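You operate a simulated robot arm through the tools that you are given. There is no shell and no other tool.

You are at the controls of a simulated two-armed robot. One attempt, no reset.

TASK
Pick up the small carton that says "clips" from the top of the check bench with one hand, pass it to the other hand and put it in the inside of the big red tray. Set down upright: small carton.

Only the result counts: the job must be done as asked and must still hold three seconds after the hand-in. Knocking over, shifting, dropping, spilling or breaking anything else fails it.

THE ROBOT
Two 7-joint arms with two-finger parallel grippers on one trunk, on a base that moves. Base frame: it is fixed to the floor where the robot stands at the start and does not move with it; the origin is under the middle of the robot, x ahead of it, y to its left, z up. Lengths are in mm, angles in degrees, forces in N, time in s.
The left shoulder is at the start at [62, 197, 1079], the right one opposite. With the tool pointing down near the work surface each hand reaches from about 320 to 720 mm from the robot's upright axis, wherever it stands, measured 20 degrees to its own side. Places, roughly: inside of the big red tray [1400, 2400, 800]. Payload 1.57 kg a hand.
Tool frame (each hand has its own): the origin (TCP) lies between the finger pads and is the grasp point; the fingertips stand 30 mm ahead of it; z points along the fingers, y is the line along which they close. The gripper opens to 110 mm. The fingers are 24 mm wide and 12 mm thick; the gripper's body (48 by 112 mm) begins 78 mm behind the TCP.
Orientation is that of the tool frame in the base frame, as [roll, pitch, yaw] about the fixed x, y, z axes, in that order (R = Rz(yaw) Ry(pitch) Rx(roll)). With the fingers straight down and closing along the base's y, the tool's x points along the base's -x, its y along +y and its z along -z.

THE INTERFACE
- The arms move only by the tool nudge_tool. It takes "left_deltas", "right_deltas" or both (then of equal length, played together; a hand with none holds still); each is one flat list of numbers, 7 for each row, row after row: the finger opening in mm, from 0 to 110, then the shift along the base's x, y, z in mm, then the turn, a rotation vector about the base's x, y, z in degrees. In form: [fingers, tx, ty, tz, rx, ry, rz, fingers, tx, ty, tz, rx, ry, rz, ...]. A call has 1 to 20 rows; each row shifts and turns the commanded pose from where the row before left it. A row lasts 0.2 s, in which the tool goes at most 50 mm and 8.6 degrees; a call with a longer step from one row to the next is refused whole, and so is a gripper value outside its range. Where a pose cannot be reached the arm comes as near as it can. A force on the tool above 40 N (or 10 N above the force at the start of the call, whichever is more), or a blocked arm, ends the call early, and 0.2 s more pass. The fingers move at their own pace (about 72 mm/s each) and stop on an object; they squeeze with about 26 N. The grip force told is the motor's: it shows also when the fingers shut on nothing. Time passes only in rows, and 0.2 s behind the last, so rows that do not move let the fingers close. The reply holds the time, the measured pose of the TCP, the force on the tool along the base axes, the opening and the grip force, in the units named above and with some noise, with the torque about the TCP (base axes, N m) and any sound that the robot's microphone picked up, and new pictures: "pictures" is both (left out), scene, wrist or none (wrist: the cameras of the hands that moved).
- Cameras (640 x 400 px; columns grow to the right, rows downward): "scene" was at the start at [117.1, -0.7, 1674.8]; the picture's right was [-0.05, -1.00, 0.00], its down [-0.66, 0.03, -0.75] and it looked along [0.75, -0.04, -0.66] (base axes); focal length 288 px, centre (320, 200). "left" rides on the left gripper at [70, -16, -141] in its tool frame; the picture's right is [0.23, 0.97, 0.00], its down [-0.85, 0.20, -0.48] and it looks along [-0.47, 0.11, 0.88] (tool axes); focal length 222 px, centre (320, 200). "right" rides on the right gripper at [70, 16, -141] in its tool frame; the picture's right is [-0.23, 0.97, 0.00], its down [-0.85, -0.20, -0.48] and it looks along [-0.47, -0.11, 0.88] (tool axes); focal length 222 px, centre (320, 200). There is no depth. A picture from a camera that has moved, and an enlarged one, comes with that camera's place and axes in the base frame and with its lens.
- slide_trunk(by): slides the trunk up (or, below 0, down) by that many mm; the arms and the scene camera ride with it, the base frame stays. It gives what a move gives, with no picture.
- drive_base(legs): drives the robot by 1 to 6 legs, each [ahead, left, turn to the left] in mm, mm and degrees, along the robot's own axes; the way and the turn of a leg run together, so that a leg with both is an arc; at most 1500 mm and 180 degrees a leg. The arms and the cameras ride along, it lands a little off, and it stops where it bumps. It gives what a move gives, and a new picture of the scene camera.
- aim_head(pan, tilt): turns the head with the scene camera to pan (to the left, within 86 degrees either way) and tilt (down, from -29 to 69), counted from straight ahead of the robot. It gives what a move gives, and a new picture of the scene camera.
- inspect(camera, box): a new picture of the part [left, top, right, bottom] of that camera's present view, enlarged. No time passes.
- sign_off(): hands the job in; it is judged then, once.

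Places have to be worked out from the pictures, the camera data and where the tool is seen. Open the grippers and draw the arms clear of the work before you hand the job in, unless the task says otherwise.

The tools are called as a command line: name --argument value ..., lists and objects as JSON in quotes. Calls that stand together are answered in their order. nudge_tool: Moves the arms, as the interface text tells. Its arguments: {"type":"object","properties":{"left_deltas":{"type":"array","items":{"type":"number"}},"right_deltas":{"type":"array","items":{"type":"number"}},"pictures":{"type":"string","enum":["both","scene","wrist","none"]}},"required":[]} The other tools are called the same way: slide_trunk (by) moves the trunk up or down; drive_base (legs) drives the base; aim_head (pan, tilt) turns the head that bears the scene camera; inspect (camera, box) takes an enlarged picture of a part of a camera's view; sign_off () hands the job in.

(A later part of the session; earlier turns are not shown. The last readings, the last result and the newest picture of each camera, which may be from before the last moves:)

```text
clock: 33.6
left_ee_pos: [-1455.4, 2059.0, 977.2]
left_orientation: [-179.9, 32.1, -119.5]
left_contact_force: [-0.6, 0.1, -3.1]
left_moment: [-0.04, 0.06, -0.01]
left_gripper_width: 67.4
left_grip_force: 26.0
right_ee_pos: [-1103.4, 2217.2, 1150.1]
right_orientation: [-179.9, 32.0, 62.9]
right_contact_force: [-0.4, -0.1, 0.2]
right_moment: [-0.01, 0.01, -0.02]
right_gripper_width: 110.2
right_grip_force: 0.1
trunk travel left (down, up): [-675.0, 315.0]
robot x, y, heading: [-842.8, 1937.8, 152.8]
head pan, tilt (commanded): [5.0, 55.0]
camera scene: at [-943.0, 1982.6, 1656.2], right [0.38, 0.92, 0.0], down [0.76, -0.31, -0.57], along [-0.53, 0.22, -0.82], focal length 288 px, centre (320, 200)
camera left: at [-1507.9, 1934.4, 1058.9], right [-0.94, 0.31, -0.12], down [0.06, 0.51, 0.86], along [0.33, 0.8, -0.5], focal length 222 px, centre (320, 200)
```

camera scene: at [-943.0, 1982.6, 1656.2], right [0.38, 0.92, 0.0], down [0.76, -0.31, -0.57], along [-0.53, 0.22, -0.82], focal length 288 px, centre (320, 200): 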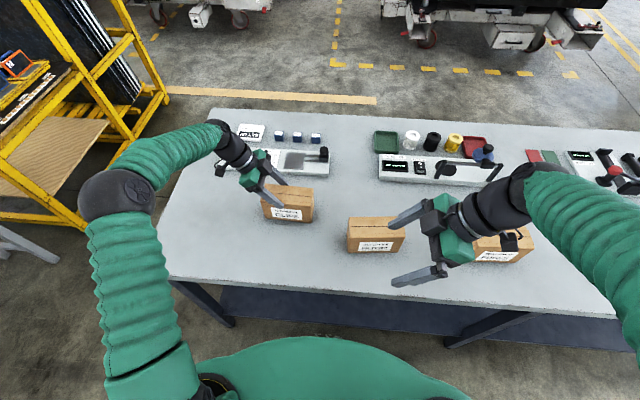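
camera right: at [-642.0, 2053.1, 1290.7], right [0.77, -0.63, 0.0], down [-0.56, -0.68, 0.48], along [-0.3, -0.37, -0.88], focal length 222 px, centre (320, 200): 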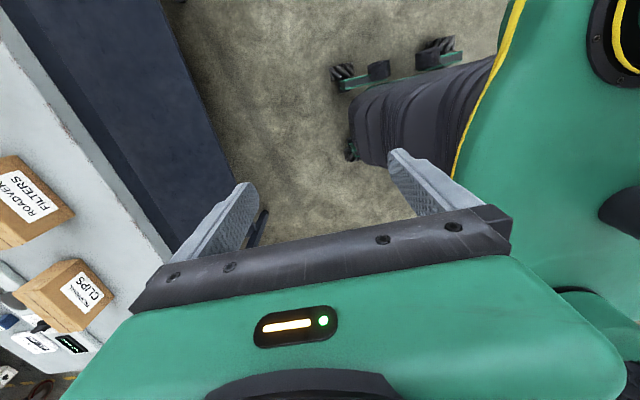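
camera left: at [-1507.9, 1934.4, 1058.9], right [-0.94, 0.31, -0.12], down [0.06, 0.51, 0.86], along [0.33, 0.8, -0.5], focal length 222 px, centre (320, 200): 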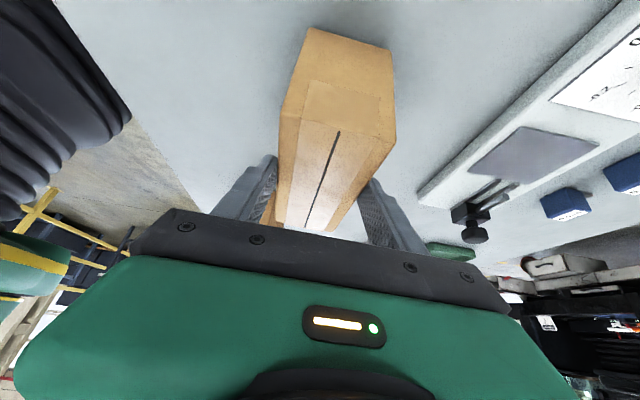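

The carton kept its place in the hand during this move, so it is no longer sliding; it hangs just above the bench. I set it down the last few millimetres slowly.

nudge_tool --left_deltas '[0, 0, 0, -3, 0, 0, 0, 0, 0, 0, -3, 0, 0, 0, 0, 0, 0, -3, 0, 0, 0]' --pictures "both"

inspect --camera "scene" --box '[190, 90, 350, 250]'

```text
clock: 34.4
left_ee_pos: [-1455.0, 2060.9, 971.5]
left_orientation: [179.6, 32.1, -119.6]
left_contact_force: [-4.7, -0.6, 15.2]
left_moment: [-0.06, -0.21, -0.08]
left_gripper_width: 68.0
left_grip_force: 26.2
right_ee_pos: [-1101.2, 2216.3, 1150.8]
right_orientation: [-179.8, 32.0, 62.9]
right_contact_force: [0.4, 0.2, -0.7]
right_moment: [0.0, 0.0, -0.02]
right_gripper_width: 110.0
right_grip_force: 0.1
trunk travel left (down, up): [-675.0, 315.0]
robot x, y, heading: [-846.9, 1935.6, 152.6]
head pan, tilt (commanded): [5.0, 55.0]
camera scene: at [-938.8, 1981.6, 1656.9], right [0.38, 0.92, 0.0], down [0.76, -0.31, -0.57], along [-0.53, 0.22, -0.82], focal length 288 px, centre (320, 200)
camera left: at [-1506.7, 1935.0, 1053.9], right [-0.94, 0.31, -0.12], down [0.06, 0.5, 0.86], along [0.33, 0.81, -0.49], focal length 222 px, centre (320, 200)
```

scene: 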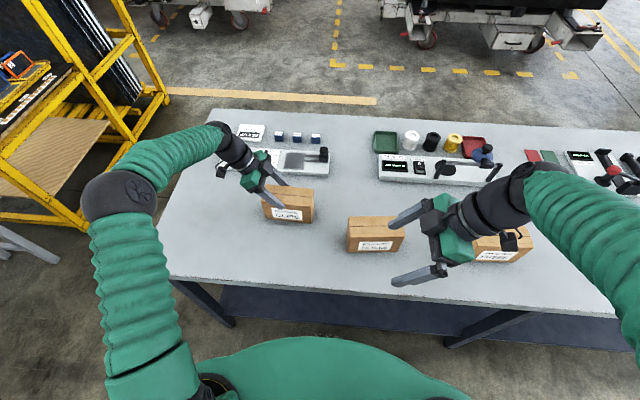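
left: 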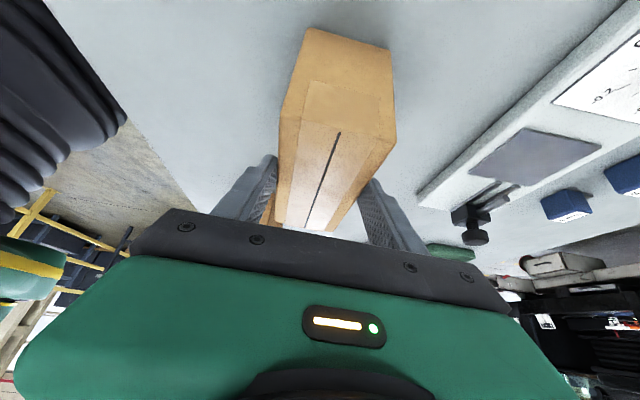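

```text
2.50 times, centred on (270, 170) of scene
camera zoom: at [-938.8, 1981.6, 1656.9], right [0.38, 0.92, 0.0], down [0.76, -0.31, -0.57], along [-0.53, 0.22, -0.82], focal length 720 px, centre (445, 275)
```

zoom: 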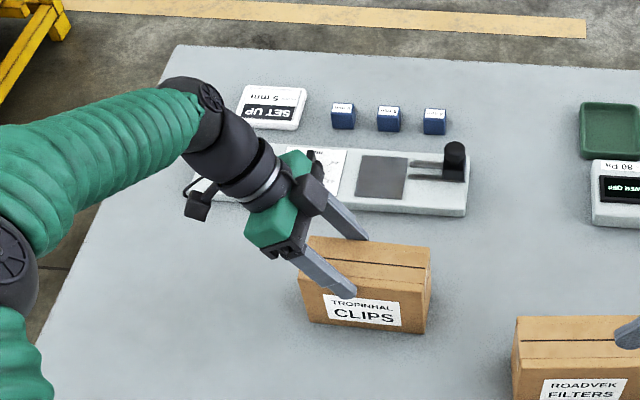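

Pressing down now shows 15 N without any sliding, so friction is ample; the carton stands on the bench. I open, go 60 mm lower to grip deeper, and close again.

nudge_tool --left_deltas '[80, 0, 0, 2, 0, 0, 0, 110, 0, 0, 0, 0, 0, 0, 110, 0, 0, 0, 0, 0, 0, 110, 0, 0, -20, 0, 0, 0, 110, 0, 0, -20, 0, 0, 0, 110, 0, 0, -22, 0, 0, 0, 110, 0, 0, 0, 0, 0, 0]' --pictures "both"

```text
clock: 36.0
left_ee_pos: [-1455.2, 2060.8, 908.1]
left_orientation: [180.0, 32.1, -119.5]
left_contact_force: [0.0, 0.1, -0.1]
left_moment: [0.01, 0.01, -0.04]
left_gripper_width: 109.9
left_grip_force: 0.1
right_ee_pos: [-1101.9, 2218.0, 1150.3]
right_orientation: [-179.9, 32.0, 62.8]
right_contact_force: [-0.7, 0.3, 0.4]
right_moment: [-0.01, 0.0, 0.01]
right_gripper_width: 109.8
right_grip_force: 0.1
trunk travel left (down, up): [-675.0, 315.0]
robot x, y, heading: [-849.0, 1939.1, 152.5]
head pan, tilt (commanded): [5.0, 55.0]
camera scene: at [-941.1, 1982.8, 1656.3], right [0.38, 0.92, 0.0], down [0.76, -0.31, -0.57], along [-0.53, 0.22, -0.82], focal length 288 px, centre (320, 200)
camera left: at [-1506.0, 1935.2, 990.4], right [-0.94, 0.31, -0.12], down [0.06, 0.51, 0.86], along [0.33, 0.8, -0.5], focal length 222 px, centre (320, 200)
```

scene: 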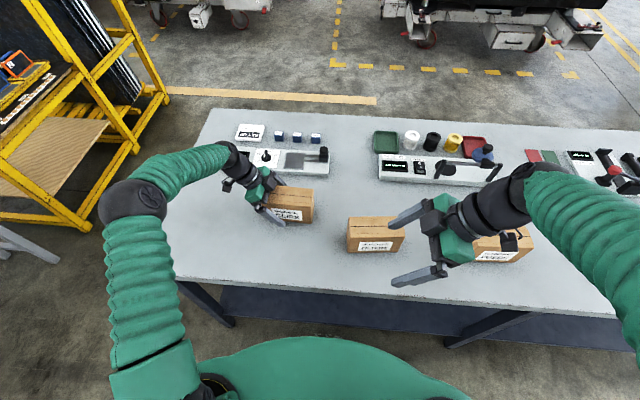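
left: 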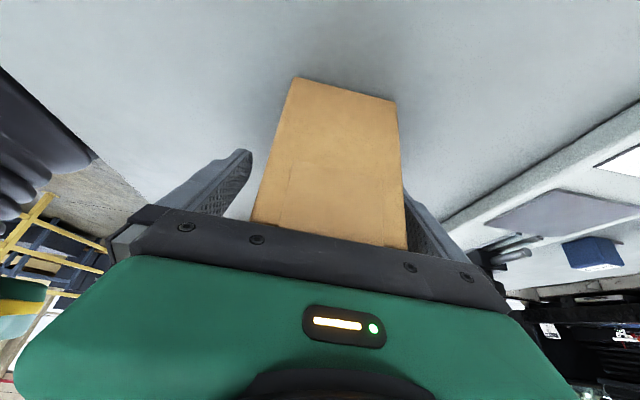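

The hand is now 7 mm deeper than before and the carton stands between the fingers. I close with full squeeze and wait a full second.

nudge_tool --left_deltas '[60, 0, 0, 0, 0, 0, 0, 0, 0, 0, 0, 0, 0, 0, 0, 0, 0, 0, 0, 0, 0, 0, 0, 0, 0, 0, 0, 0, 0, 0, 0, 0, 0, 0, 0, 0, 0, 0, 2, 0, 0, 0, 0, 0, 0, 4, 0, 0, 0, 0, 0, 0, 4, 0, 0, 0]' --pictures "wrist"

```text
clock: 37.8
left_ee_pos: [-1454.2, 2060.6, 917.9]
left_orientation: [180.0, 32.1, -119.7]
left_contact_force: [-0.6, 0.1, -3.2]
left_moment: [-0.06, 0.03, 0.01]
left_gripper_width: 68.0
left_grip_force: 25.5
right_ee_pos: [-1101.5, 2218.3, 1149.7]
right_orientation: [-179.9, 32.0, 62.9]
right_contact_force: [0.6, 0.2, -0.7]
right_moment: [-0.01, -0.02, -0.04]
right_gripper_width: 110.2
right_grip_force: 0.0
trunk travel left (down, up): [-675.0, 315.0]
robot x, y, heading: [-845.3, 1937.1, 152.4]
head pan, tilt (commanded): [5.0, 55.0]
camera left: at [-1506.8, 1935.6, 1000.6], right [-0.94, 0.31, -0.12], down [0.06, 0.51, 0.86], along [0.33, 0.8, -0.5], focal length 222 px, centre (320, 200)
```

left: 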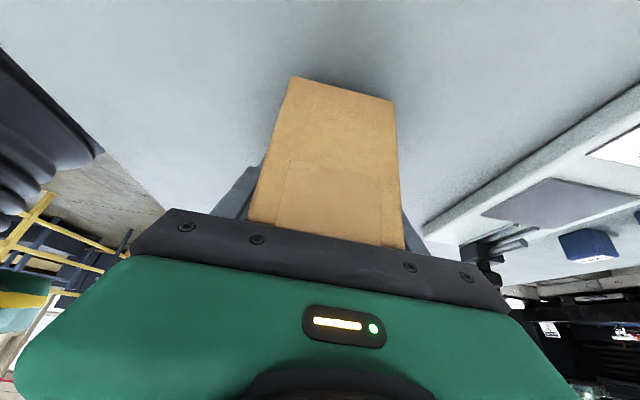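

The carton rises with the hand (load 3.2 N) with no sliding visible. I lift a further 60 mm slowly and check again.

nudge_tool --left_deltas '[0, 0, 0, 8, 0, 0, 0, 0, 0, 0, 10, 0, 0, 0, 0, 0, 0, 12, 0, 0, 0, 0, 0, 0, 12, 0, 0, 0, 0, 0, 0, 10, 0, 0, 0, 0, 0, 0, 8, 0, 0, 0]' --pictures "wrist"

```text
clock: 39.2
left_ee_pos: [-1454.6, 2060.0, 978.8]
left_orientation: [180.0, 32.1, -119.4]
left_contact_force: [-0.2, -0.8, -3.0]
left_moment: [-0.04, 0.06, 0.0]
left_gripper_width: 67.7
left_grip_force: 26.0
right_ee_pos: [-1102.4, 2217.0, 1149.8]
right_orientation: [-179.9, 32.0, 62.7]
right_contact_force: [0.2, 0.7, 0.5]
right_moment: [0.0, -0.02, -0.01]
right_gripper_width: 110.0
right_grip_force: 0.0
trunk travel left (down, up): [-675.0, 315.0]
robot x, y, heading: [-843.2, 1933.3, 152.4]
head pan, tilt (commanded): [5.0, 55.0]
camera left: at [-1507.2, 1934.8, 1061.0], right [-0.94, 0.31, -0.12], down [0.06, 0.51, 0.86], along [0.33, 0.8, -0.5], focal length 222 px, centre (320, 200)
```

left: 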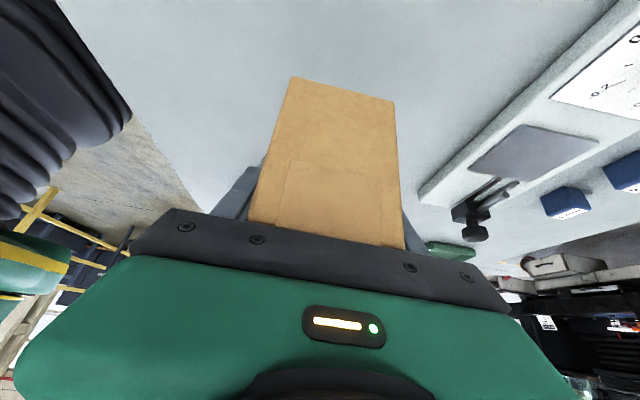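

No sliding this time; the deep grip holds. I carry the carton at this height to the free strip near the bench's front edge, in front of my middle, for the handover.

nudge_tool --left_deltas '[0, 10, -0.6, 0, 0, 0, 0, 0, 18, -1.2, 0, 0, 0, 0, 0, 22, -1.4, 0, 0, 0, 0, 0, 26, -1.7, 0, 0, 0, 0, 0, 26, -1.7, 0, 0, 0, 0, 0, 22, -1.4, 0, 0, 0, 0, 0, 18, -1.2, 0, 0, 0, 0, 0, 11, -0.7, 0, 0, 0, 0]' --pictures "both"

```text
clock: 41.0
left_ee_pos: [-1301.2, 2050.5, 978.1]
left_orientation: [180.0, 32.2, -119.6]
left_contact_force: [-0.3, 0.7, -2.6]
left_moment: [-0.06, 0.05, -0.02]
left_gripper_width: 67.9
left_grip_force: 26.1
right_ee_pos: [-1100.4, 2218.3, 1149.5]
right_orientation: [-179.9, 32.0, 62.9]
right_contact_force: [-1.3, 0.5, -0.2]
right_moment: [-0.04, 0.0, 0.0]
right_gripper_width: 109.9
right_grip_force: 0.1
trunk travel left (down, up): [-675.0, 315.0]
robot x, y, heading: [-843.4, 1939.3, 152.6]
head pan, tilt (commanded): [5.0, 55.0]
camera scene: at [-940.5, 1982.8, 1656.3], right [0.38, 0.92, 0.0], down [0.76, -0.31, -0.57], along [-0.53, 0.22, -0.82], focal length 288 px, centre (320, 200)
camera left: at [-1353.2, 1925.0, 1059.9], right [-0.94, 0.31, -0.12], down [0.06, 0.51, 0.86], along [0.33, 0.8, -0.5], focal length 222 px, centre (320, 200)
```

scene: 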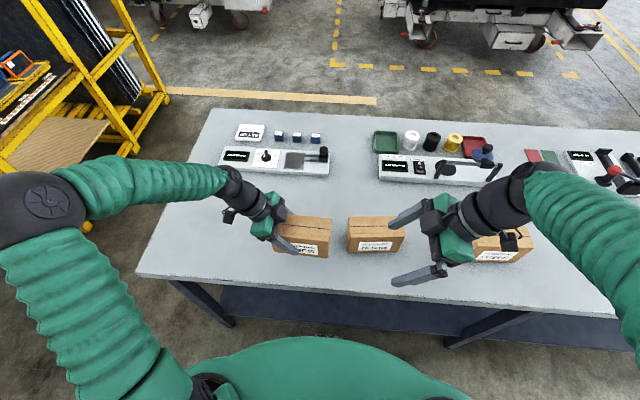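
left: 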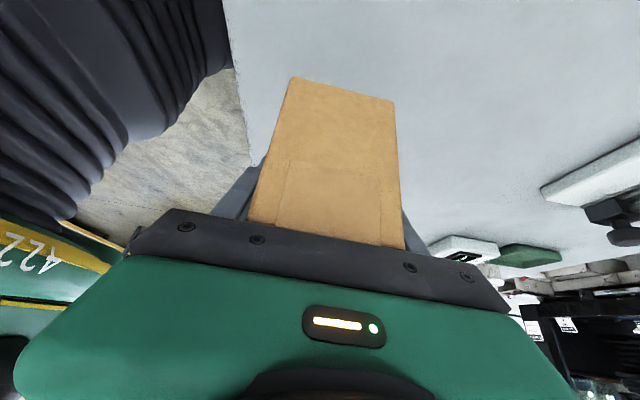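

The carton is steady over the free strip. I lower it to about 40 mm above the bench and bring the open right hand above its right part, still high.

nudge_tool --left_deltas '[0, 0, 0, -8, 0, 0, 0, 0, 0, 0, -12, 0, 0, 0, 0, 0, 0, -8, 0, 0, 0, 0, 0, 0, 0, 0, 0, 0, 0, 0, 0, 0, 0, 0, 0, 0, 0, 0, 0, 0, 0, 0, 0, 0, 0, 0, 0, 0, 0]' --right_deltas '[110, -23.7, -15.2, -5.7, 0, 0, -0.34, 110, -23.7, -15.2, -5.7, 0, 0, -0.34, 110, -23.7, -15.2, -5.7, 0, 0, -0.34, 110, -23.7, -15.2, -5.7, 0, 0, -0.34, 110, -23.7, -15.2, -5.7, 0, 0, -0.34, 110, -23.7, -15.2, -5.7, 0, 0, -0.34, 110, -23.7, -15.2, -5.7, 0, 0, -0.34]' --pictures "both"

```text
clock: 42.6
left_ee_pos: [-1303.1, 2049.6, 951.1]
left_orientation: [-179.8, 32.1, -119.4]
left_contact_force: [-0.1, -0.8, -3.5]
left_moment: [-0.09, 0.04, 0.02]
left_gripper_width: 67.9
left_grip_force: 26.1
right_ee_pos: [-1268.3, 2112.1, 1109.8]
right_orientation: [-179.9, 32.0, 60.4]
right_contact_force: [0.4, -0.1, 0.4]
right_moment: [0.0, -0.01, 0.0]
right_gripper_width: 109.9
right_grip_force: 0.0
trunk travel left (down, up): [-675.0, 315.0]
robot x, y, heading: [-845.1, 1941.3, 152.7]
head pan, tilt (commanded): [5.0, 55.0]
camera scene: at [-943.8, 1982.2, 1656.1], right [0.38, 0.92, 0.0], down [0.76, -0.31, -0.57], along [-0.53, 0.22, -0.82], focal length 288 px, centre (320, 200)
camera right: at [-1188.2, 2219.3, 1192.0], right [0.75, -0.65, 0.12], down [-0.41, -0.31, 0.86], along [-0.52, -0.69, -0.5], focal length 222 px, centre (320, 200)
camera left: at [-1355.2, 1924.4, 1032.2], right [-0.94, 0.31, -0.12], down [0.06, 0.51, 0.86], along [0.33, 0.8, -0.5], focal length 222 px, centre (320, 200)
```

scene: 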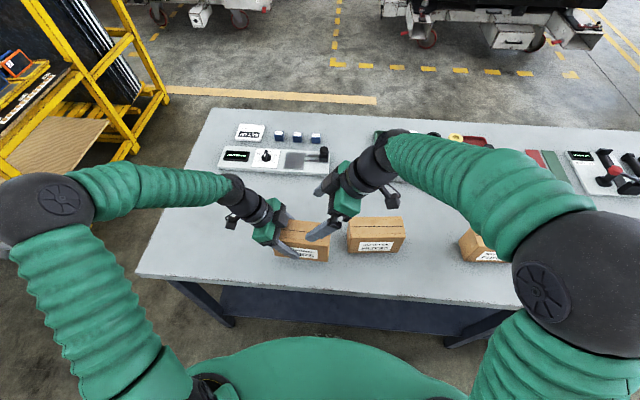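
right: 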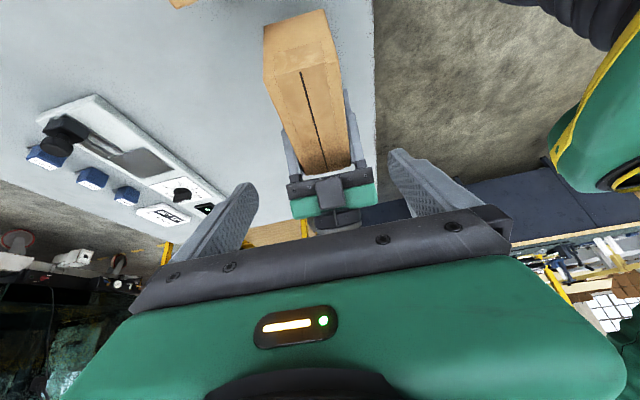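
left: 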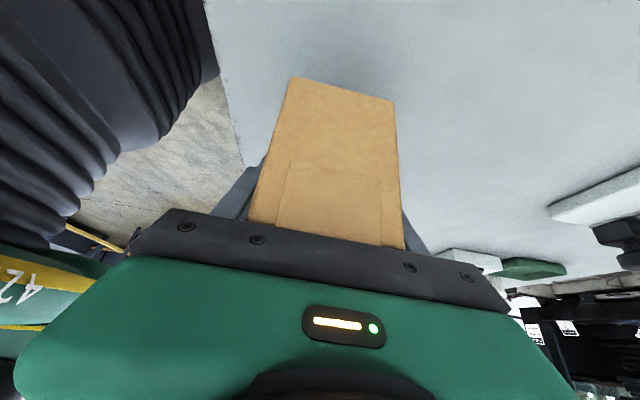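

The right hand is above the carton's right part. I enlarge both views to check alignment before descending.

inspect --camera "right" --box '[200, 0, 440, 240]'

inspect --camera "scene" --box '[200, 130, 420, 290]'

```text
1.67 times, centred on (320, 120) of right
camera zoom: at [-1188.2, 2219.3, 1192.0], right [0.75, -0.65, 0.12], down [-0.41, -0.31, 0.86], along [-0.52, -0.69, -0.5], focal length 370 px, centre (320, 333)
```

zoom: 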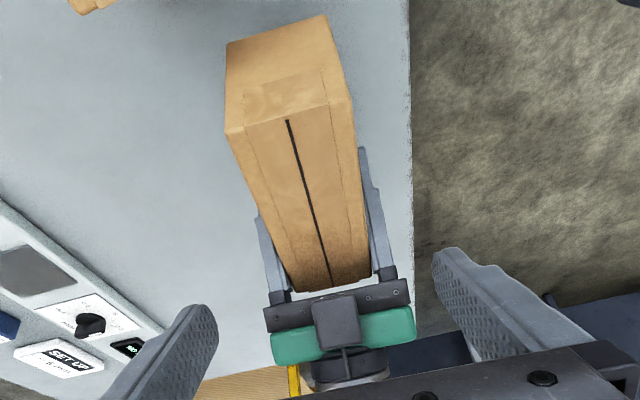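

```text
2.50 times, centred on (310, 210) of scene
camera zoom: at [-943.8, 1982.2, 1656.1], right [0.38, 0.92, 0.0], down [0.76, -0.31, -0.57], along [-0.53, 0.22, -0.82], focal length 720 px, centre (345, 175)
```

zoom: 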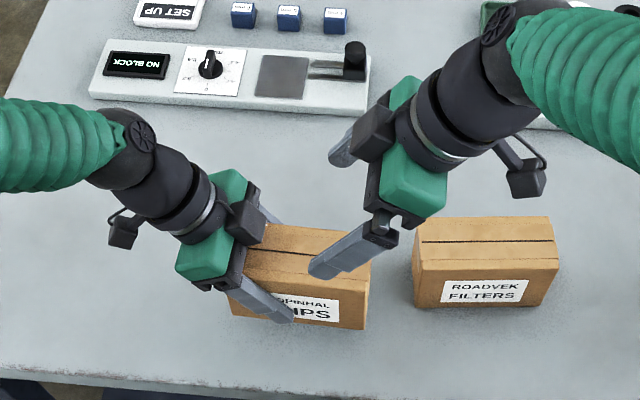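

Left fingers and carton are level and consistent between views; the carton's centre is about 22–30 mm right of the left TCP, and the right fingers straddle its line. I shift the right hand 6 mm toward the left hand and lower it halfway to check.

nudge_tool --right_deltas '[110, -3, -5.2, -20, 0, 0, 0, 110, 0, 0, -25, 0, 0, 0, 110, 0, 0, -25, 0, 0, 0, 110, 0, 0, -20, 0, 0, 0]' --pictures "both"

inspect --camera "scene" --box '[200, 130, 420, 290]'

```text
clock: 43.6
left_ee_pos: [-1300.7, 2050.8, 949.9]
left_orientation: [-179.9, 32.1, -119.5]
left_contact_force: [0.5, -0.1, -3.4]
left_moment: [-0.06, 0.06, -0.01]
left_gripper_width: 67.8
left_grip_force: 26.4
right_ee_pos: [-1272.7, 2105.7, 1019.8]
right_orientation: [-179.8, 32.1, 60.4]
right_contact_force: [1.0, 0.3, 0.4]
right_moment: [-0.02, 0.04, 0.03]
right_gripper_width: 110.1
right_grip_force: 0.1
trunk travel left (down, up): [-675.0, 315.0]
robot x, y, heading: [-846.1, 1936.4, 152.7]
head pan, tilt (commanded): [5.0, 55.0]
camera scene: at [-943.0, 1983.3, 1656.2], right [0.38, 0.92, 0.0], down [0.76, -0.31, -0.57], along [-0.53, 0.22, -0.82], focal length 288 px, centre (320, 200)
camera right: at [-1191.3, 2213.8, 1103.1], right [0.75, -0.65, 0.12], down [-0.41, -0.31, 0.86], along [-0.52, -0.69, -0.5], focal length 222 px, centre (320, 200)
```

scene: 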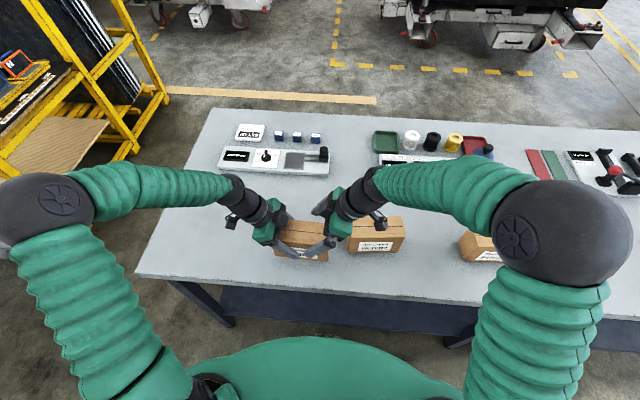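
right: 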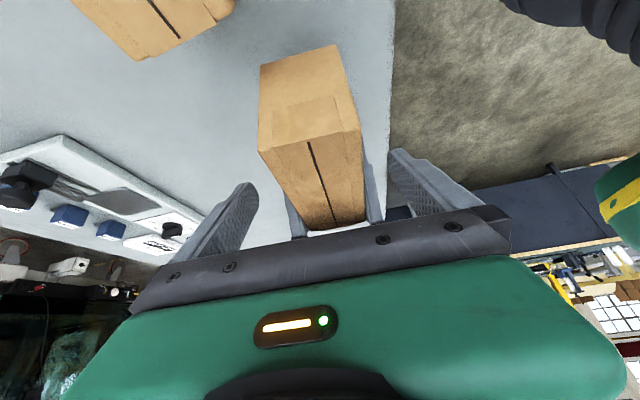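

```text
2.50 times, centred on (310, 210) of scene
camera zoom: at [-943.0, 1983.3, 1656.2], right [0.38, 0.92, 0.0], down [0.76, -0.31, -0.57], along [-0.53, 0.22, -0.82], focal length 720 px, centre (345, 175)
```

zoom: 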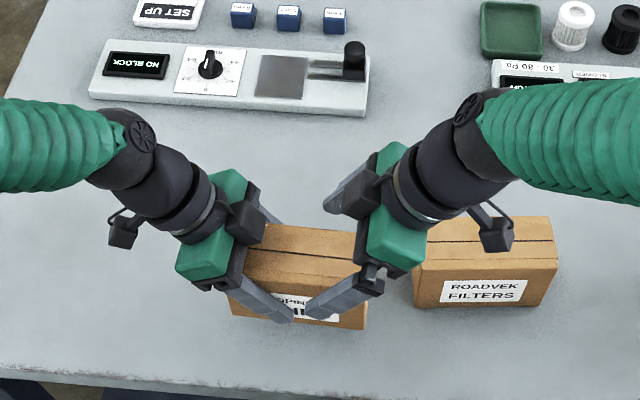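

The fingers of the two hands keep a clear gap and the right fingers straddle the carton. I lower the right hand the rest of the way to the same depth as the left.

nudge_tool --right_deltas '[110, 0, 0, -20, 0, 0, 0, 110, 0, 0, -20, 0, 0, 0, 110, 0, 0, -18, 0, 0, 0, 110, 0, 0, -10, 0, 0, 0, 110, 0, 0, 0, 0, 0, 0]' --pictures "both"

inspect --camera "scene" --box '[200, 130, 420, 290]'

```text
clock: 44.8
left_ee_pos: [-1303.7, 2049.0, 951.1]
left_orientation: [180.0, 32.0, -119.7]
left_contact_force: [0.3, -0.5, -3.9]
left_moment: [-0.08, 0.06, -0.01]
left_gripper_width: 67.8
left_grip_force: 25.6
right_ee_pos: [-1270.8, 2105.7, 950.2]
right_orientation: [-179.9, 32.0, 60.5]
right_contact_force: [-0.4, 0.4, -0.6]
right_moment: [0.0, -0.03, -0.02]
right_gripper_width: 110.1
right_grip_force: 0.1
trunk travel left (down, up): [-675.0, 315.0]
robot x, y, heading: [-848.6, 1938.5, 152.4]
head pan, tilt (commanded): [5.0, 55.0]
camera scene: at [-942.3, 1982.7, 1656.2], right [0.38, 0.92, 0.0], down [0.76, -0.31, -0.57], along [-0.53, 0.22, -0.82], focal length 288 px, centre (320, 200)
camera right: at [-1189.1, 2212.6, 1033.3], right [0.75, -0.65, 0.12], down [-0.4, -0.31, 0.86], along [-0.52, -0.69, -0.5], focal length 222 px, centre (320, 200)
```

scene: 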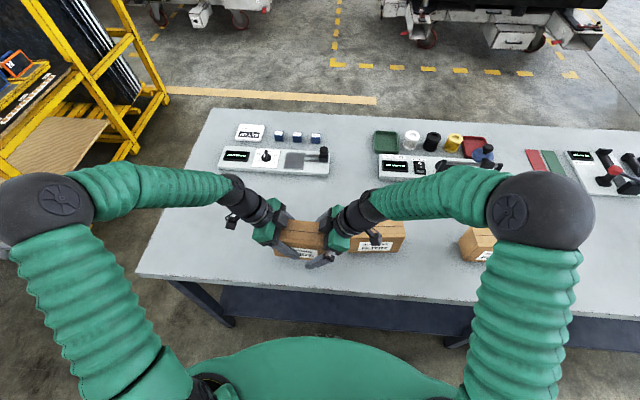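
right: 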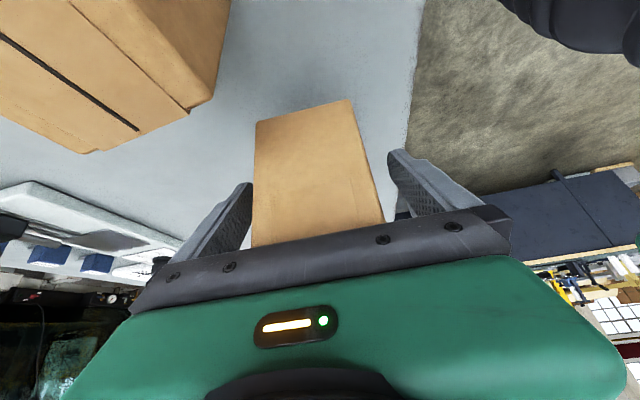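

```text
2.50 times, centred on (310, 210) of scene
camera zoom: at [-942.3, 1982.7, 1656.2], right [0.38, 0.92, 0.0], down [0.76, -0.31, -0.57], along [-0.53, 0.22, -0.82], focal length 720 px, centre (345, 175)
```

zoom: 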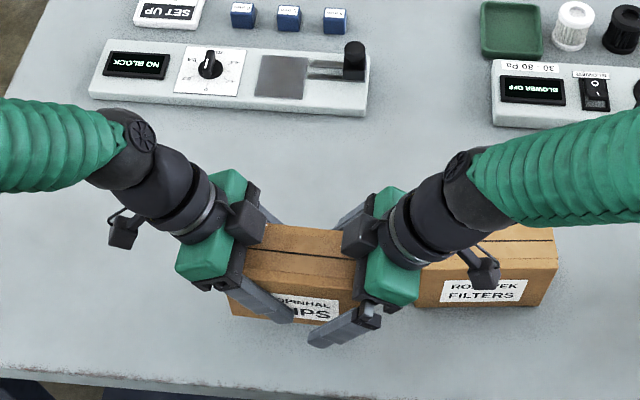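

The right fingers flank the carton at the right depth, aligned with the left hand within about 2 mm. I close the right gripper while the left still holds.

nudge_tool --right_deltas '[80, 0, 0, 0, 0, 0, 0, 60, 0, 0, 0, 0, 0, 0, 0, 0, 0, 0, 0, 0, 0, 0, 0, 0, 0, 0, 0, 0, 0, 0, 0, 0, 0, 0, 0]' --pictures "both"

```text
clock: 46.0
left_ee_pos: [-1301.8, 2048.8, 950.3]
left_orientation: [180.0, 32.2, -119.7]
left_contact_force: [4.8, -2.5, -1.5]
left_moment: [0.51, 0.78, -0.47]
left_gripper_width: 67.9
left_grip_force: 26.2
right_ee_pos: [-1271.4, 2105.0, 951.5]
right_orientation: [-179.8, 32.0, 60.4]
right_contact_force: [-4.4, 3.0, -1.2]
right_moment: [-0.42, -0.79, 0.15]
right_gripper_width: 68.0
right_grip_force: 26.5
trunk travel left (down, up): [-675.0, 315.0]
robot x, y, heading: [-841.5, 1937.6, 152.7]
head pan, tilt (commanded): [5.0, 55.0]
camera scene: at [-942.4, 1982.8, 1656.2], right [0.38, 0.92, 0.0], down [0.76, -0.31, -0.57], along [-0.53, 0.22, -0.82], focal length 288 px, centre (320, 200)
camera right: at [-1189.2, 2212.9, 1033.5], right [0.75, -0.65, 0.12], down [-0.41, -0.31, 0.86], along [-0.52, -0.69, -0.5], focal length 222 px, centre (320, 200)
```

scene: 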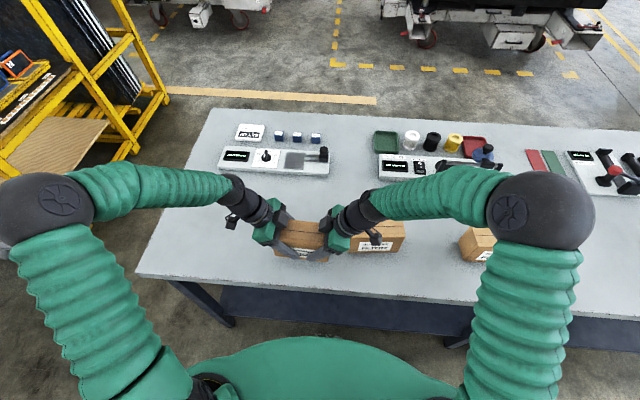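
right: 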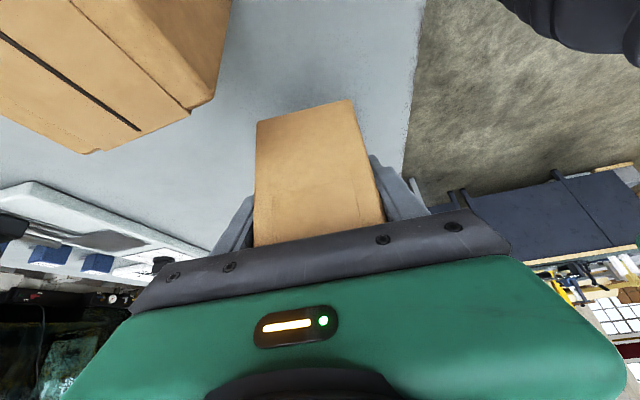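

Both hands now hold the carton (right 68 mm, 26.5 N). I open the left gripper while the right holds, then check for any sliding before withdrawing.

nudge_tool --left_deltas '[66, 0, 0, 0, 0, 0, 0, 72, 0, 0, 0, 0, 0, 0, 90, 0, 0, 0, 0, 0, 0, 110, 0, 0, 0, 0, 0, 0]' --right_deltas '[0, -0.9, 0.5, 0, 0, 0, 0, 0, 0, 0, 0, 0, 0, 0, 0, 0, 0, 0, 0, 0, 0, 0, 0, 0, 0, 0, 0, 0]' --pictures "both"

inspect --camera "scene" --box '[200, 130, 420, 290]'

```text
clock: 47.0
left_ee_pos: [-1302.4, 2051.9, 951.2]
left_orientation: [180.0, 32.0, -119.6]
left_contact_force: [0.2, -0.1, 0.7]
left_moment: [-0.03, 0.04, -0.04]
left_gripper_width: 110.2
left_grip_force: 0.1
right_ee_pos: [-1272.0, 2105.3, 951.0]
right_orientation: [-179.9, 32.0, 60.5]
right_contact_force: [0.1, 0.8, 0.3]
right_moment: [0.11, -0.06, -0.01]
right_gripper_width: 67.7
right_grip_force: 26.3
trunk travel left (down, up): [-675.0, 315.0]
robot x, y, heading: [-846.2, 1940.3, 153.0]
head pan, tilt (commanded): [5.0, 55.0]
camera scene: at [-942.4, 1982.8, 1656.2], right [0.38, 0.92, 0.0], down [0.76, -0.31, -0.57], along [-0.53, 0.22, -0.82], focal length 288 px, centre (320, 200)
camera right: at [-1190.1, 2213.3, 1033.7], right [0.75, -0.65, 0.12], down [-0.41, -0.31, 0.86], along [-0.52, -0.69, -0.5], focal length 222 px, centre (320, 200)
camera left: at [-1354.3, 1924.7, 1032.8], right [-0.94, 0.31, -0.12], down [0.06, 0.51, 0.86], along [0.33, 0.8, -0.5], focal length 222 px, centre (320, 200)
```

scene: 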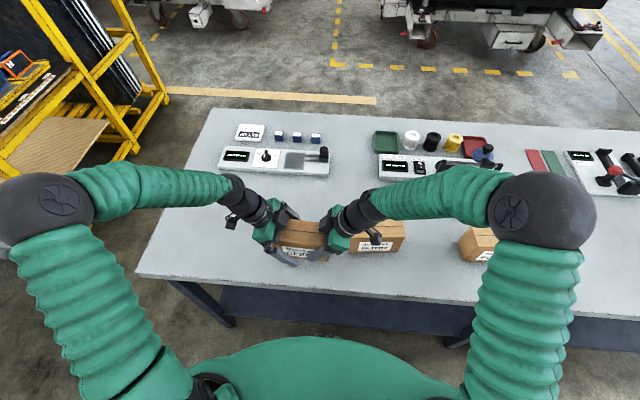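
right: 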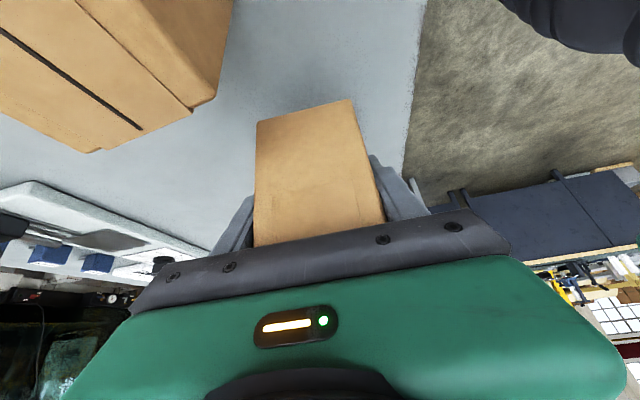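
left: 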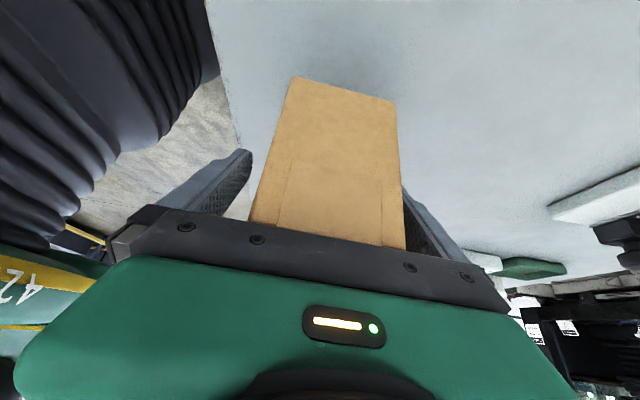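

```text
2.50 times, centred on (310, 210) of scene
camera zoom: at [-942.4, 1982.8, 1656.2], right [0.38, 0.92, 0.0], down [0.76, -0.31, -0.57], along [-0.53, 0.22, -0.82], focal length 720 px, centre (345, 175)
```

zoom: 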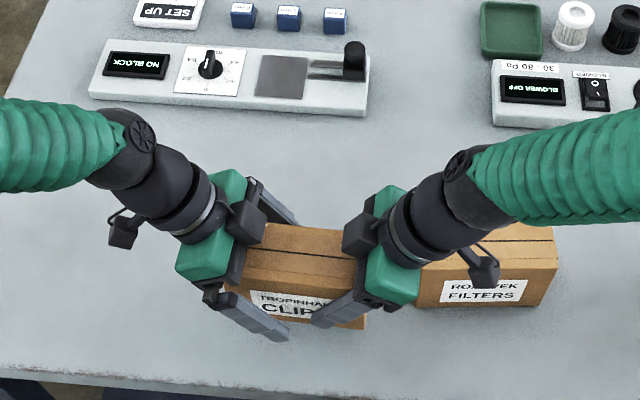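

The left fingers are open and the carton appears to stay put in the right hand, though the load reading is not clear. I wait a moment without moving and check again.

nudge_tool --right_deltas '[0, 0, 0, 0, 0, 0, 0, 0, 0, 0, 0, 0, 0, 0]' --pictures "both"

inspect --camera "left" --box '[0, 0, 640, 400]'

```text
clock: 47.6
left_ee_pos: [-1302.7, 2050.8, 951.4]
left_orientation: [179.9, 32.2, -119.5]
left_contact_force: [1.0, 0.3, 0.0]
left_moment: [0.0, -0.02, 0.02]
left_gripper_width: 109.9
left_grip_force: 0.0
right_ee_pos: [-1270.8, 2105.5, 951.3]
right_orientation: [-179.8, 32.1, 60.6]
right_contact_force: [0.0, 0.1, -0.5]
right_moment: [0.11, -0.07, -0.01]
right_gripper_width: 67.8
right_grip_force: 26.1
trunk travel left (down, up): [-675.0, 315.0]
robot x, y, heading: [-842.5, 1940.0, 152.7]
head pan, tilt (commanded): [5.0, 55.0]
camera scene: at [-942.4, 1982.8, 1656.2], right [0.38, 0.92, 0.0], down [0.76, -0.31, -0.57], along [-0.53, 0.22, -0.82], focal length 288 px, centre (320, 200)
camera right: at [-1190.1, 2213.3, 1033.7], right [0.75, -0.65, 0.12], down [-0.41, -0.31, 0.86], along [-0.52, -0.69, -0.5], focal length 222 px, centre (320, 200)
```

scene: 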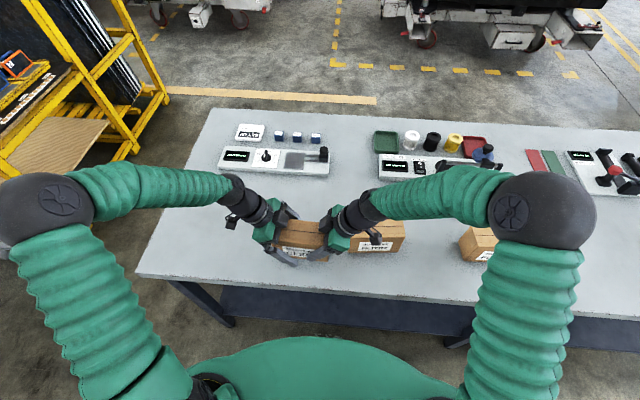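
right: 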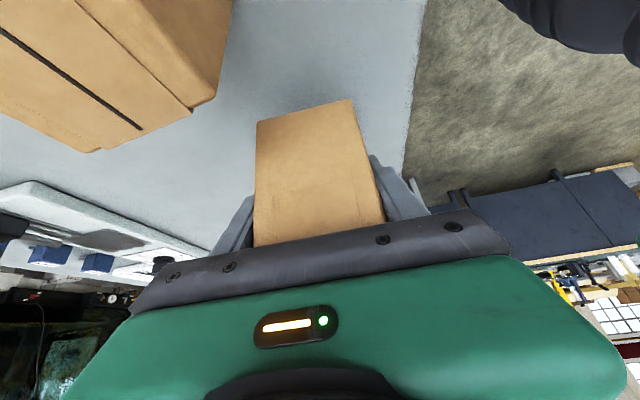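

```text
1.00 times, centred on (320, 200) of left (not enlarged: the box is as wide or as high as the picture)
camera zoom: at [-1354.3, 1924.7, 1032.8], right [-0.94, 0.31, -0.12], down [0.06, 0.51, 0.86], along [0.33, 0.8, -0.5], focal length 222 px, centre (320, 200)
```

zoom: 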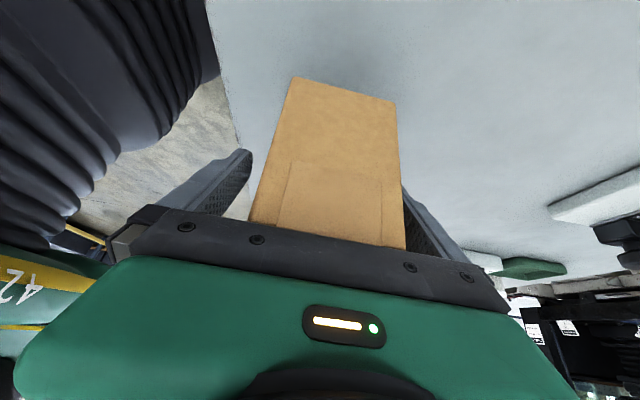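

The carton stays perfectly still, and the moment reading (0.11, −0.07) matches its weight hanging left of the right hand. As a test I raise the right hand 6 mm with the left fingers still open around the carton.

nudge_tool --right_deltas '[0, 0, 0, 2, 0, 0, 0, 0, 0, 0, 2, 0, 0, 0, 0, 0, 0, 2, 0, 0, 0]' --pictures "wrist"

inspect --camera "left" --box '[0, 0, 640, 400]'

inspect --camera "scene" --box '[200, 130, 420, 290]'

```text
clock: 48.4
left_ee_pos: [-1302.2, 2050.7, 950.7]
left_orientation: [-180.0, 32.2, -119.5]
left_contact_force: [-0.2, -0.2, -0.3]
left_moment: [-0.01, -0.02, 0.0]
left_gripper_width: 110.2
left_grip_force: 0.0
right_ee_pos: [-1271.5, 2106.7, 958.1]
right_orientation: [-179.8, 32.0, 60.5]
right_contact_force: [-0.8, -0.2, -3.8]
right_moment: [0.1, -0.07, 0.01]
right_gripper_width: 67.9
right_grip_force: 26.3
trunk travel left (down, up): [-675.0, 315.0]
robot x, y, heading: [-841.0, 1938.1, 152.5]
head pan, tilt (commanded): [5.0, 55.0]
camera right: at [-1190.7, 2214.1, 1040.5], right [0.75, -0.65, 0.12], down [-0.41, -0.31, 0.86], along [-0.52, -0.69, -0.5], focal length 222 px, centre (320, 200)
```

right: 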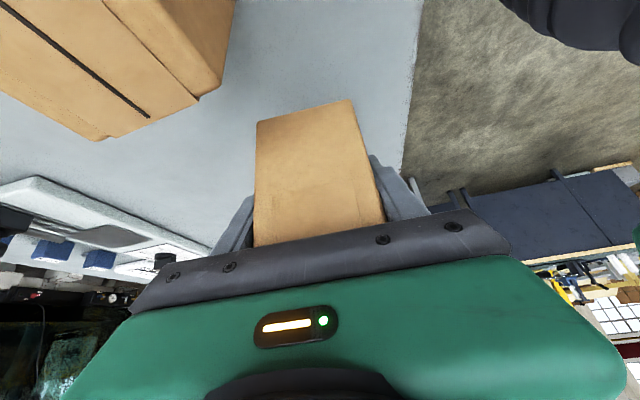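

```text
1.00 times, centred on (320, 200) of left (not enlarged: the box is as wide or as high as the picture)
camera zoom: at [-1354.2, 1924.7, 1032.8], right [-0.94, 0.31, -0.12], down [0.06, 0.51, 0.86], along [0.33, 0.8, -0.5], focal length 222 px, centre (320, 200)
```

zoom: 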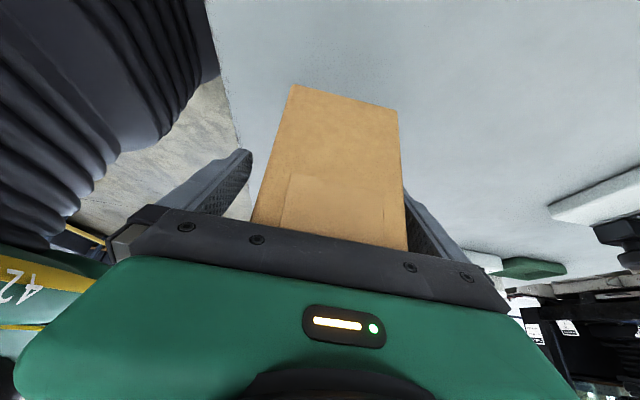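

```text
2.50 times, centred on (310, 210) of scene
camera zoom: at [-942.3, 1982.9, 1656.2], right [0.38, 0.92, 0.0], down [0.76, -0.31, -0.57], along [-0.53, 0.22, -0.82], focal length 720 px, centre (345, 175)
```

zoom: 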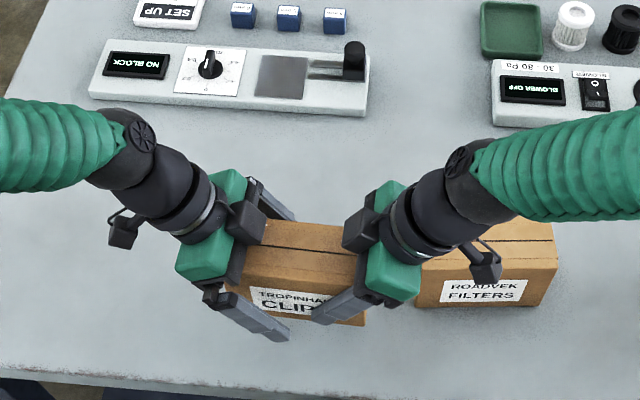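

The carton rises with the right hand and the load now reads −3.8 N: the right hand alone holds it firmly and level. I withdraw the open left hand along its own axis, up and to the left.

nudge_tool --left_deltas '[110, -4, -7, 12.7, 0, 0, 0, 110, -7.8, -13.9, 25.4, 0, 0, 0, 110, -7.8, -13.9, 25.4, 0, 0, 0, 110, -7.8, -13.9, 25.4, 0, 0, 0, 110, -7.8, -13.9, 25.4, 0, 0, 0, 110, -7.8, -13.9, 25.4, 0, 0, 0]' --pictures "both"

```text
clock: 49.8
left_ee_pos: [-1345.4, 1972.5, 1088.9]
left_orientation: [-180.0, 32.2, -119.6]
left_contact_force: [0.0, -1.1, 0.5]
left_moment: [-0.02, -0.01, -0.03]
left_gripper_width: 110.0
left_grip_force: 0.1
right_ee_pos: [-1271.5, 2105.7, 959.0]
right_orientation: [-179.8, 32.0, 60.7]
right_contact_force: [0.4, -0.5, -3.5]
right_moment: [0.13, -0.04, -0.01]
right_gripper_width: 67.8
right_grip_force: 26.2
trunk travel left (down, up): [-675.0, 315.0]
robot x, y, heading: [-843.8, 1935.4, 152.3]
head pan, tilt (commanded): [5.0, 55.0]
camera scene: at [-941.6, 1981.8, 1656.3], right [0.38, 0.92, 0.0], down [0.76, -0.31, -0.57], along [-0.53, 0.22, -0.82], focal length 288 px, centre (320, 200)
camera left: at [-1397.6, 1847.4, 1172.1], right [-0.94, 0.31, -0.12], down [0.06, 0.51, 0.86], along [0.33, 0.8, -0.5], focal length 222 px, centre (320, 200)
```

scene: 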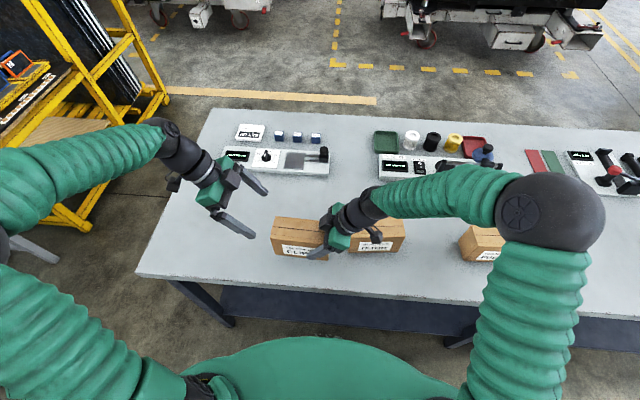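
left: 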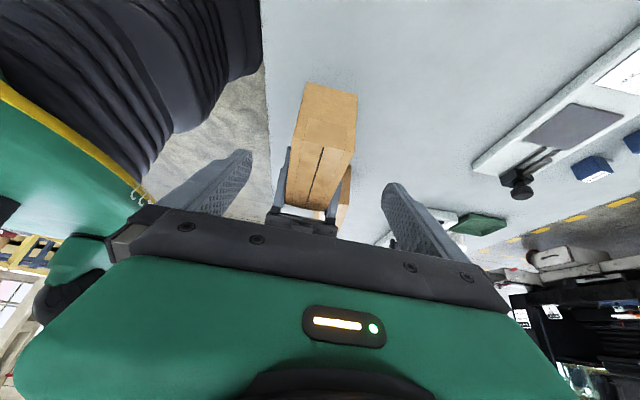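

The pass is complete: the carton hangs level from the right hand alone, and the left hand is clear. I lift the carton well above everything on the bench and bring it a little to my right.

nudge_tool --right_deltas '[0, 0, 0, 6, 0, 0, 0, 0, 0, 0, 12, 0, 0, 0, 0, 0, 0, 18, 0, 0, 0, 0, 0, 0, 20, 0, 0, 0, 0, 0, 0, 20, 0, 0, 0, 0, 0, 0, 18, 0, 0, 0, 0, 0, 0, 12, 0, 0, 0, 0, 0, 0, 6, 0, 0, 0, 0, 4, 7, 0, 0, 0, 0, 0, 8, 15, 0, 0, 0, 0, 0, 10, 19, 0, 0, 0, 0, 0, 10, 19, 0, 0, 0, 0, 0, 8, 15, 0, 0, 0, 0, 0, 4, 7, 0, 0, 0, 0]' --pictures "both"

inspect --camera "left" --box '[200, 40, 440, 260]'

```text
clock: 52.8
left_ee_pos: [-1345.8, 1973.7, 1090.2]
left_orientation: [180.0, 32.0, -119.4]
left_contact_force: [0.1, 0.0, -0.3]
left_moment: [0.01, 0.01, 0.06]
left_gripper_width: 110.3
left_grip_force: 0.0
right_ee_pos: [-1226.9, 2188.5, 1070.6]
right_orientation: [-180.0, 31.9, 60.4]
right_contact_force: [-0.1, 0.2, -3.0]
right_moment: [0.08, -0.08, -0.02]
right_gripper_width: 68.1
right_grip_force: 25.9
trunk travel left (down, up): [-675.0, 315.0]
robot x, y, heading: [-844.7, 1939.2, 152.6]
head pan, tilt (commanded): [5.0, 55.0]
camera scene: at [-941.5, 1983.3, 1656.3], right [0.38, 0.92, 0.0], down [0.76, -0.31, -0.57], along [-0.53, 0.22, -0.82], focal length 288 px, centre (320, 200)
camera right: at [-1146.1, 2295.9, 1152.9], right [0.75, -0.65, 0.12], down [-0.4, -0.31, 0.86], along [-0.52, -0.69, -0.5], focal length 222 px, centre (320, 200)
```

scene: 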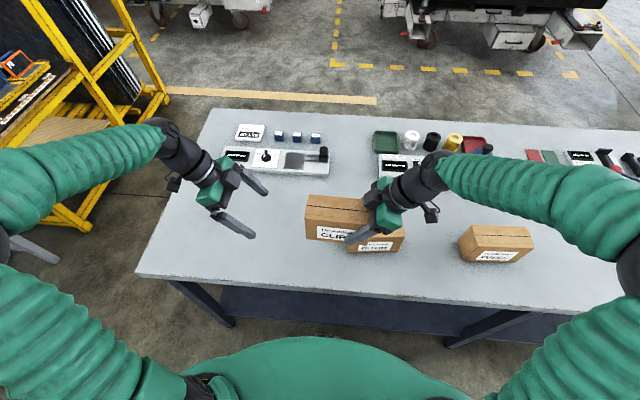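
right: 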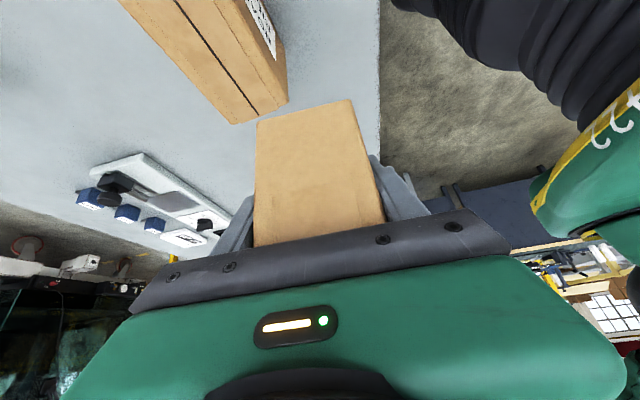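

```text
1.82 times, centred on (320, 150) of left
camera zoom: at [-1397.6, 1848.4, 1171.9], right [-0.94, 0.31, -0.12], down [0.06, 0.51, 0.86], along [0.33, 0.8, -0.5], focal length 404 px, centre (320, 291)
```

zoom: 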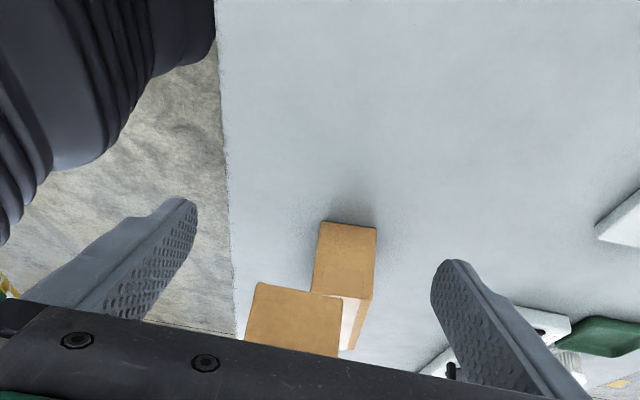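

The carton is unmoved in the right grip. I back away from the bench 600 mm before turning.

drive_base --legs '[[-600, 0, 0]]'

inspect --camera "right" --box '[0, 0, 640, 400]'

```text
clock: 56.2
left_ee_pos: [-819.6, 1701.9, 1089.6]
left_orientation: [-179.9, 32.2, -120.0]
left_contact_force: [-0.1, -0.1, 1.1]
left_moment: [-0.02, 0.01, 0.03]
left_gripper_width: 109.8
left_grip_force: 0.0
right_ee_pos: [-700.3, 1916.0, 1070.1]
right_orientation: [-179.9, 32.1, 60.1]
right_contact_force: [0.4, -0.2, -3.8]
right_moment: [0.07, -0.05, -0.01]
right_gripper_width: 67.8
right_grip_force: 26.2
trunk travel left (down, up): [-675.0, 315.0]
robot x, y, heading: [-319.8, 1665.6, 152.2]
head pan, tilt (commanded): [5.0, 55.0]
camera scene: at [-416.5, 1709.5, 1656.1], right [0.39, 0.92, 0.0], down [0.76, -0.32, -0.57], along [-0.53, 0.22, -0.82], focal length 288 px, centre (320, 200)
```

scene: 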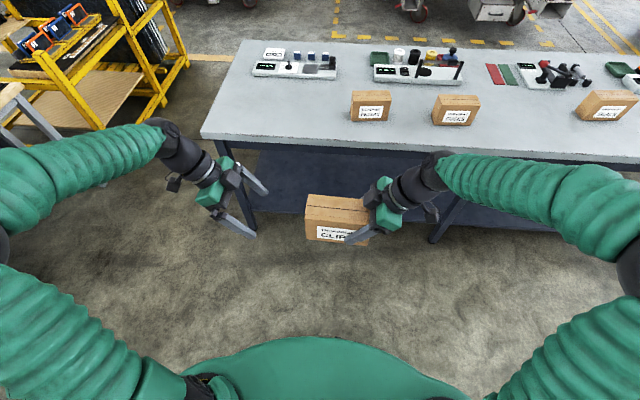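

```text
1.00 times, centred on (320, 200) of right (not enlarged: the box is as wide or as high as the picture)
camera zoom: at [-618.7, 2023.0, 1152.5], right [0.75, -0.65, 0.12], down [-0.41, -0.31, 0.86], along [-0.52, -0.69, -0.5], focal length 222 px, centre (320, 200)
```

zoom: 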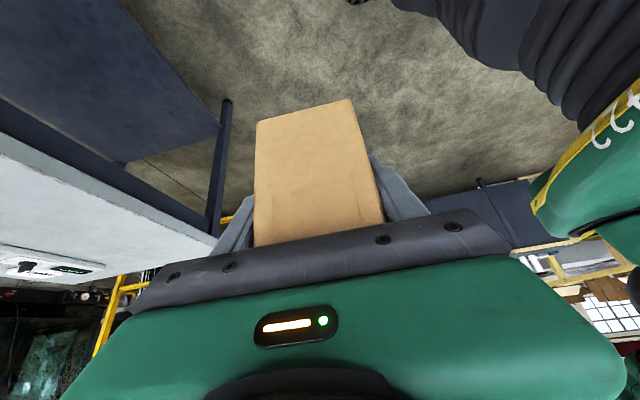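

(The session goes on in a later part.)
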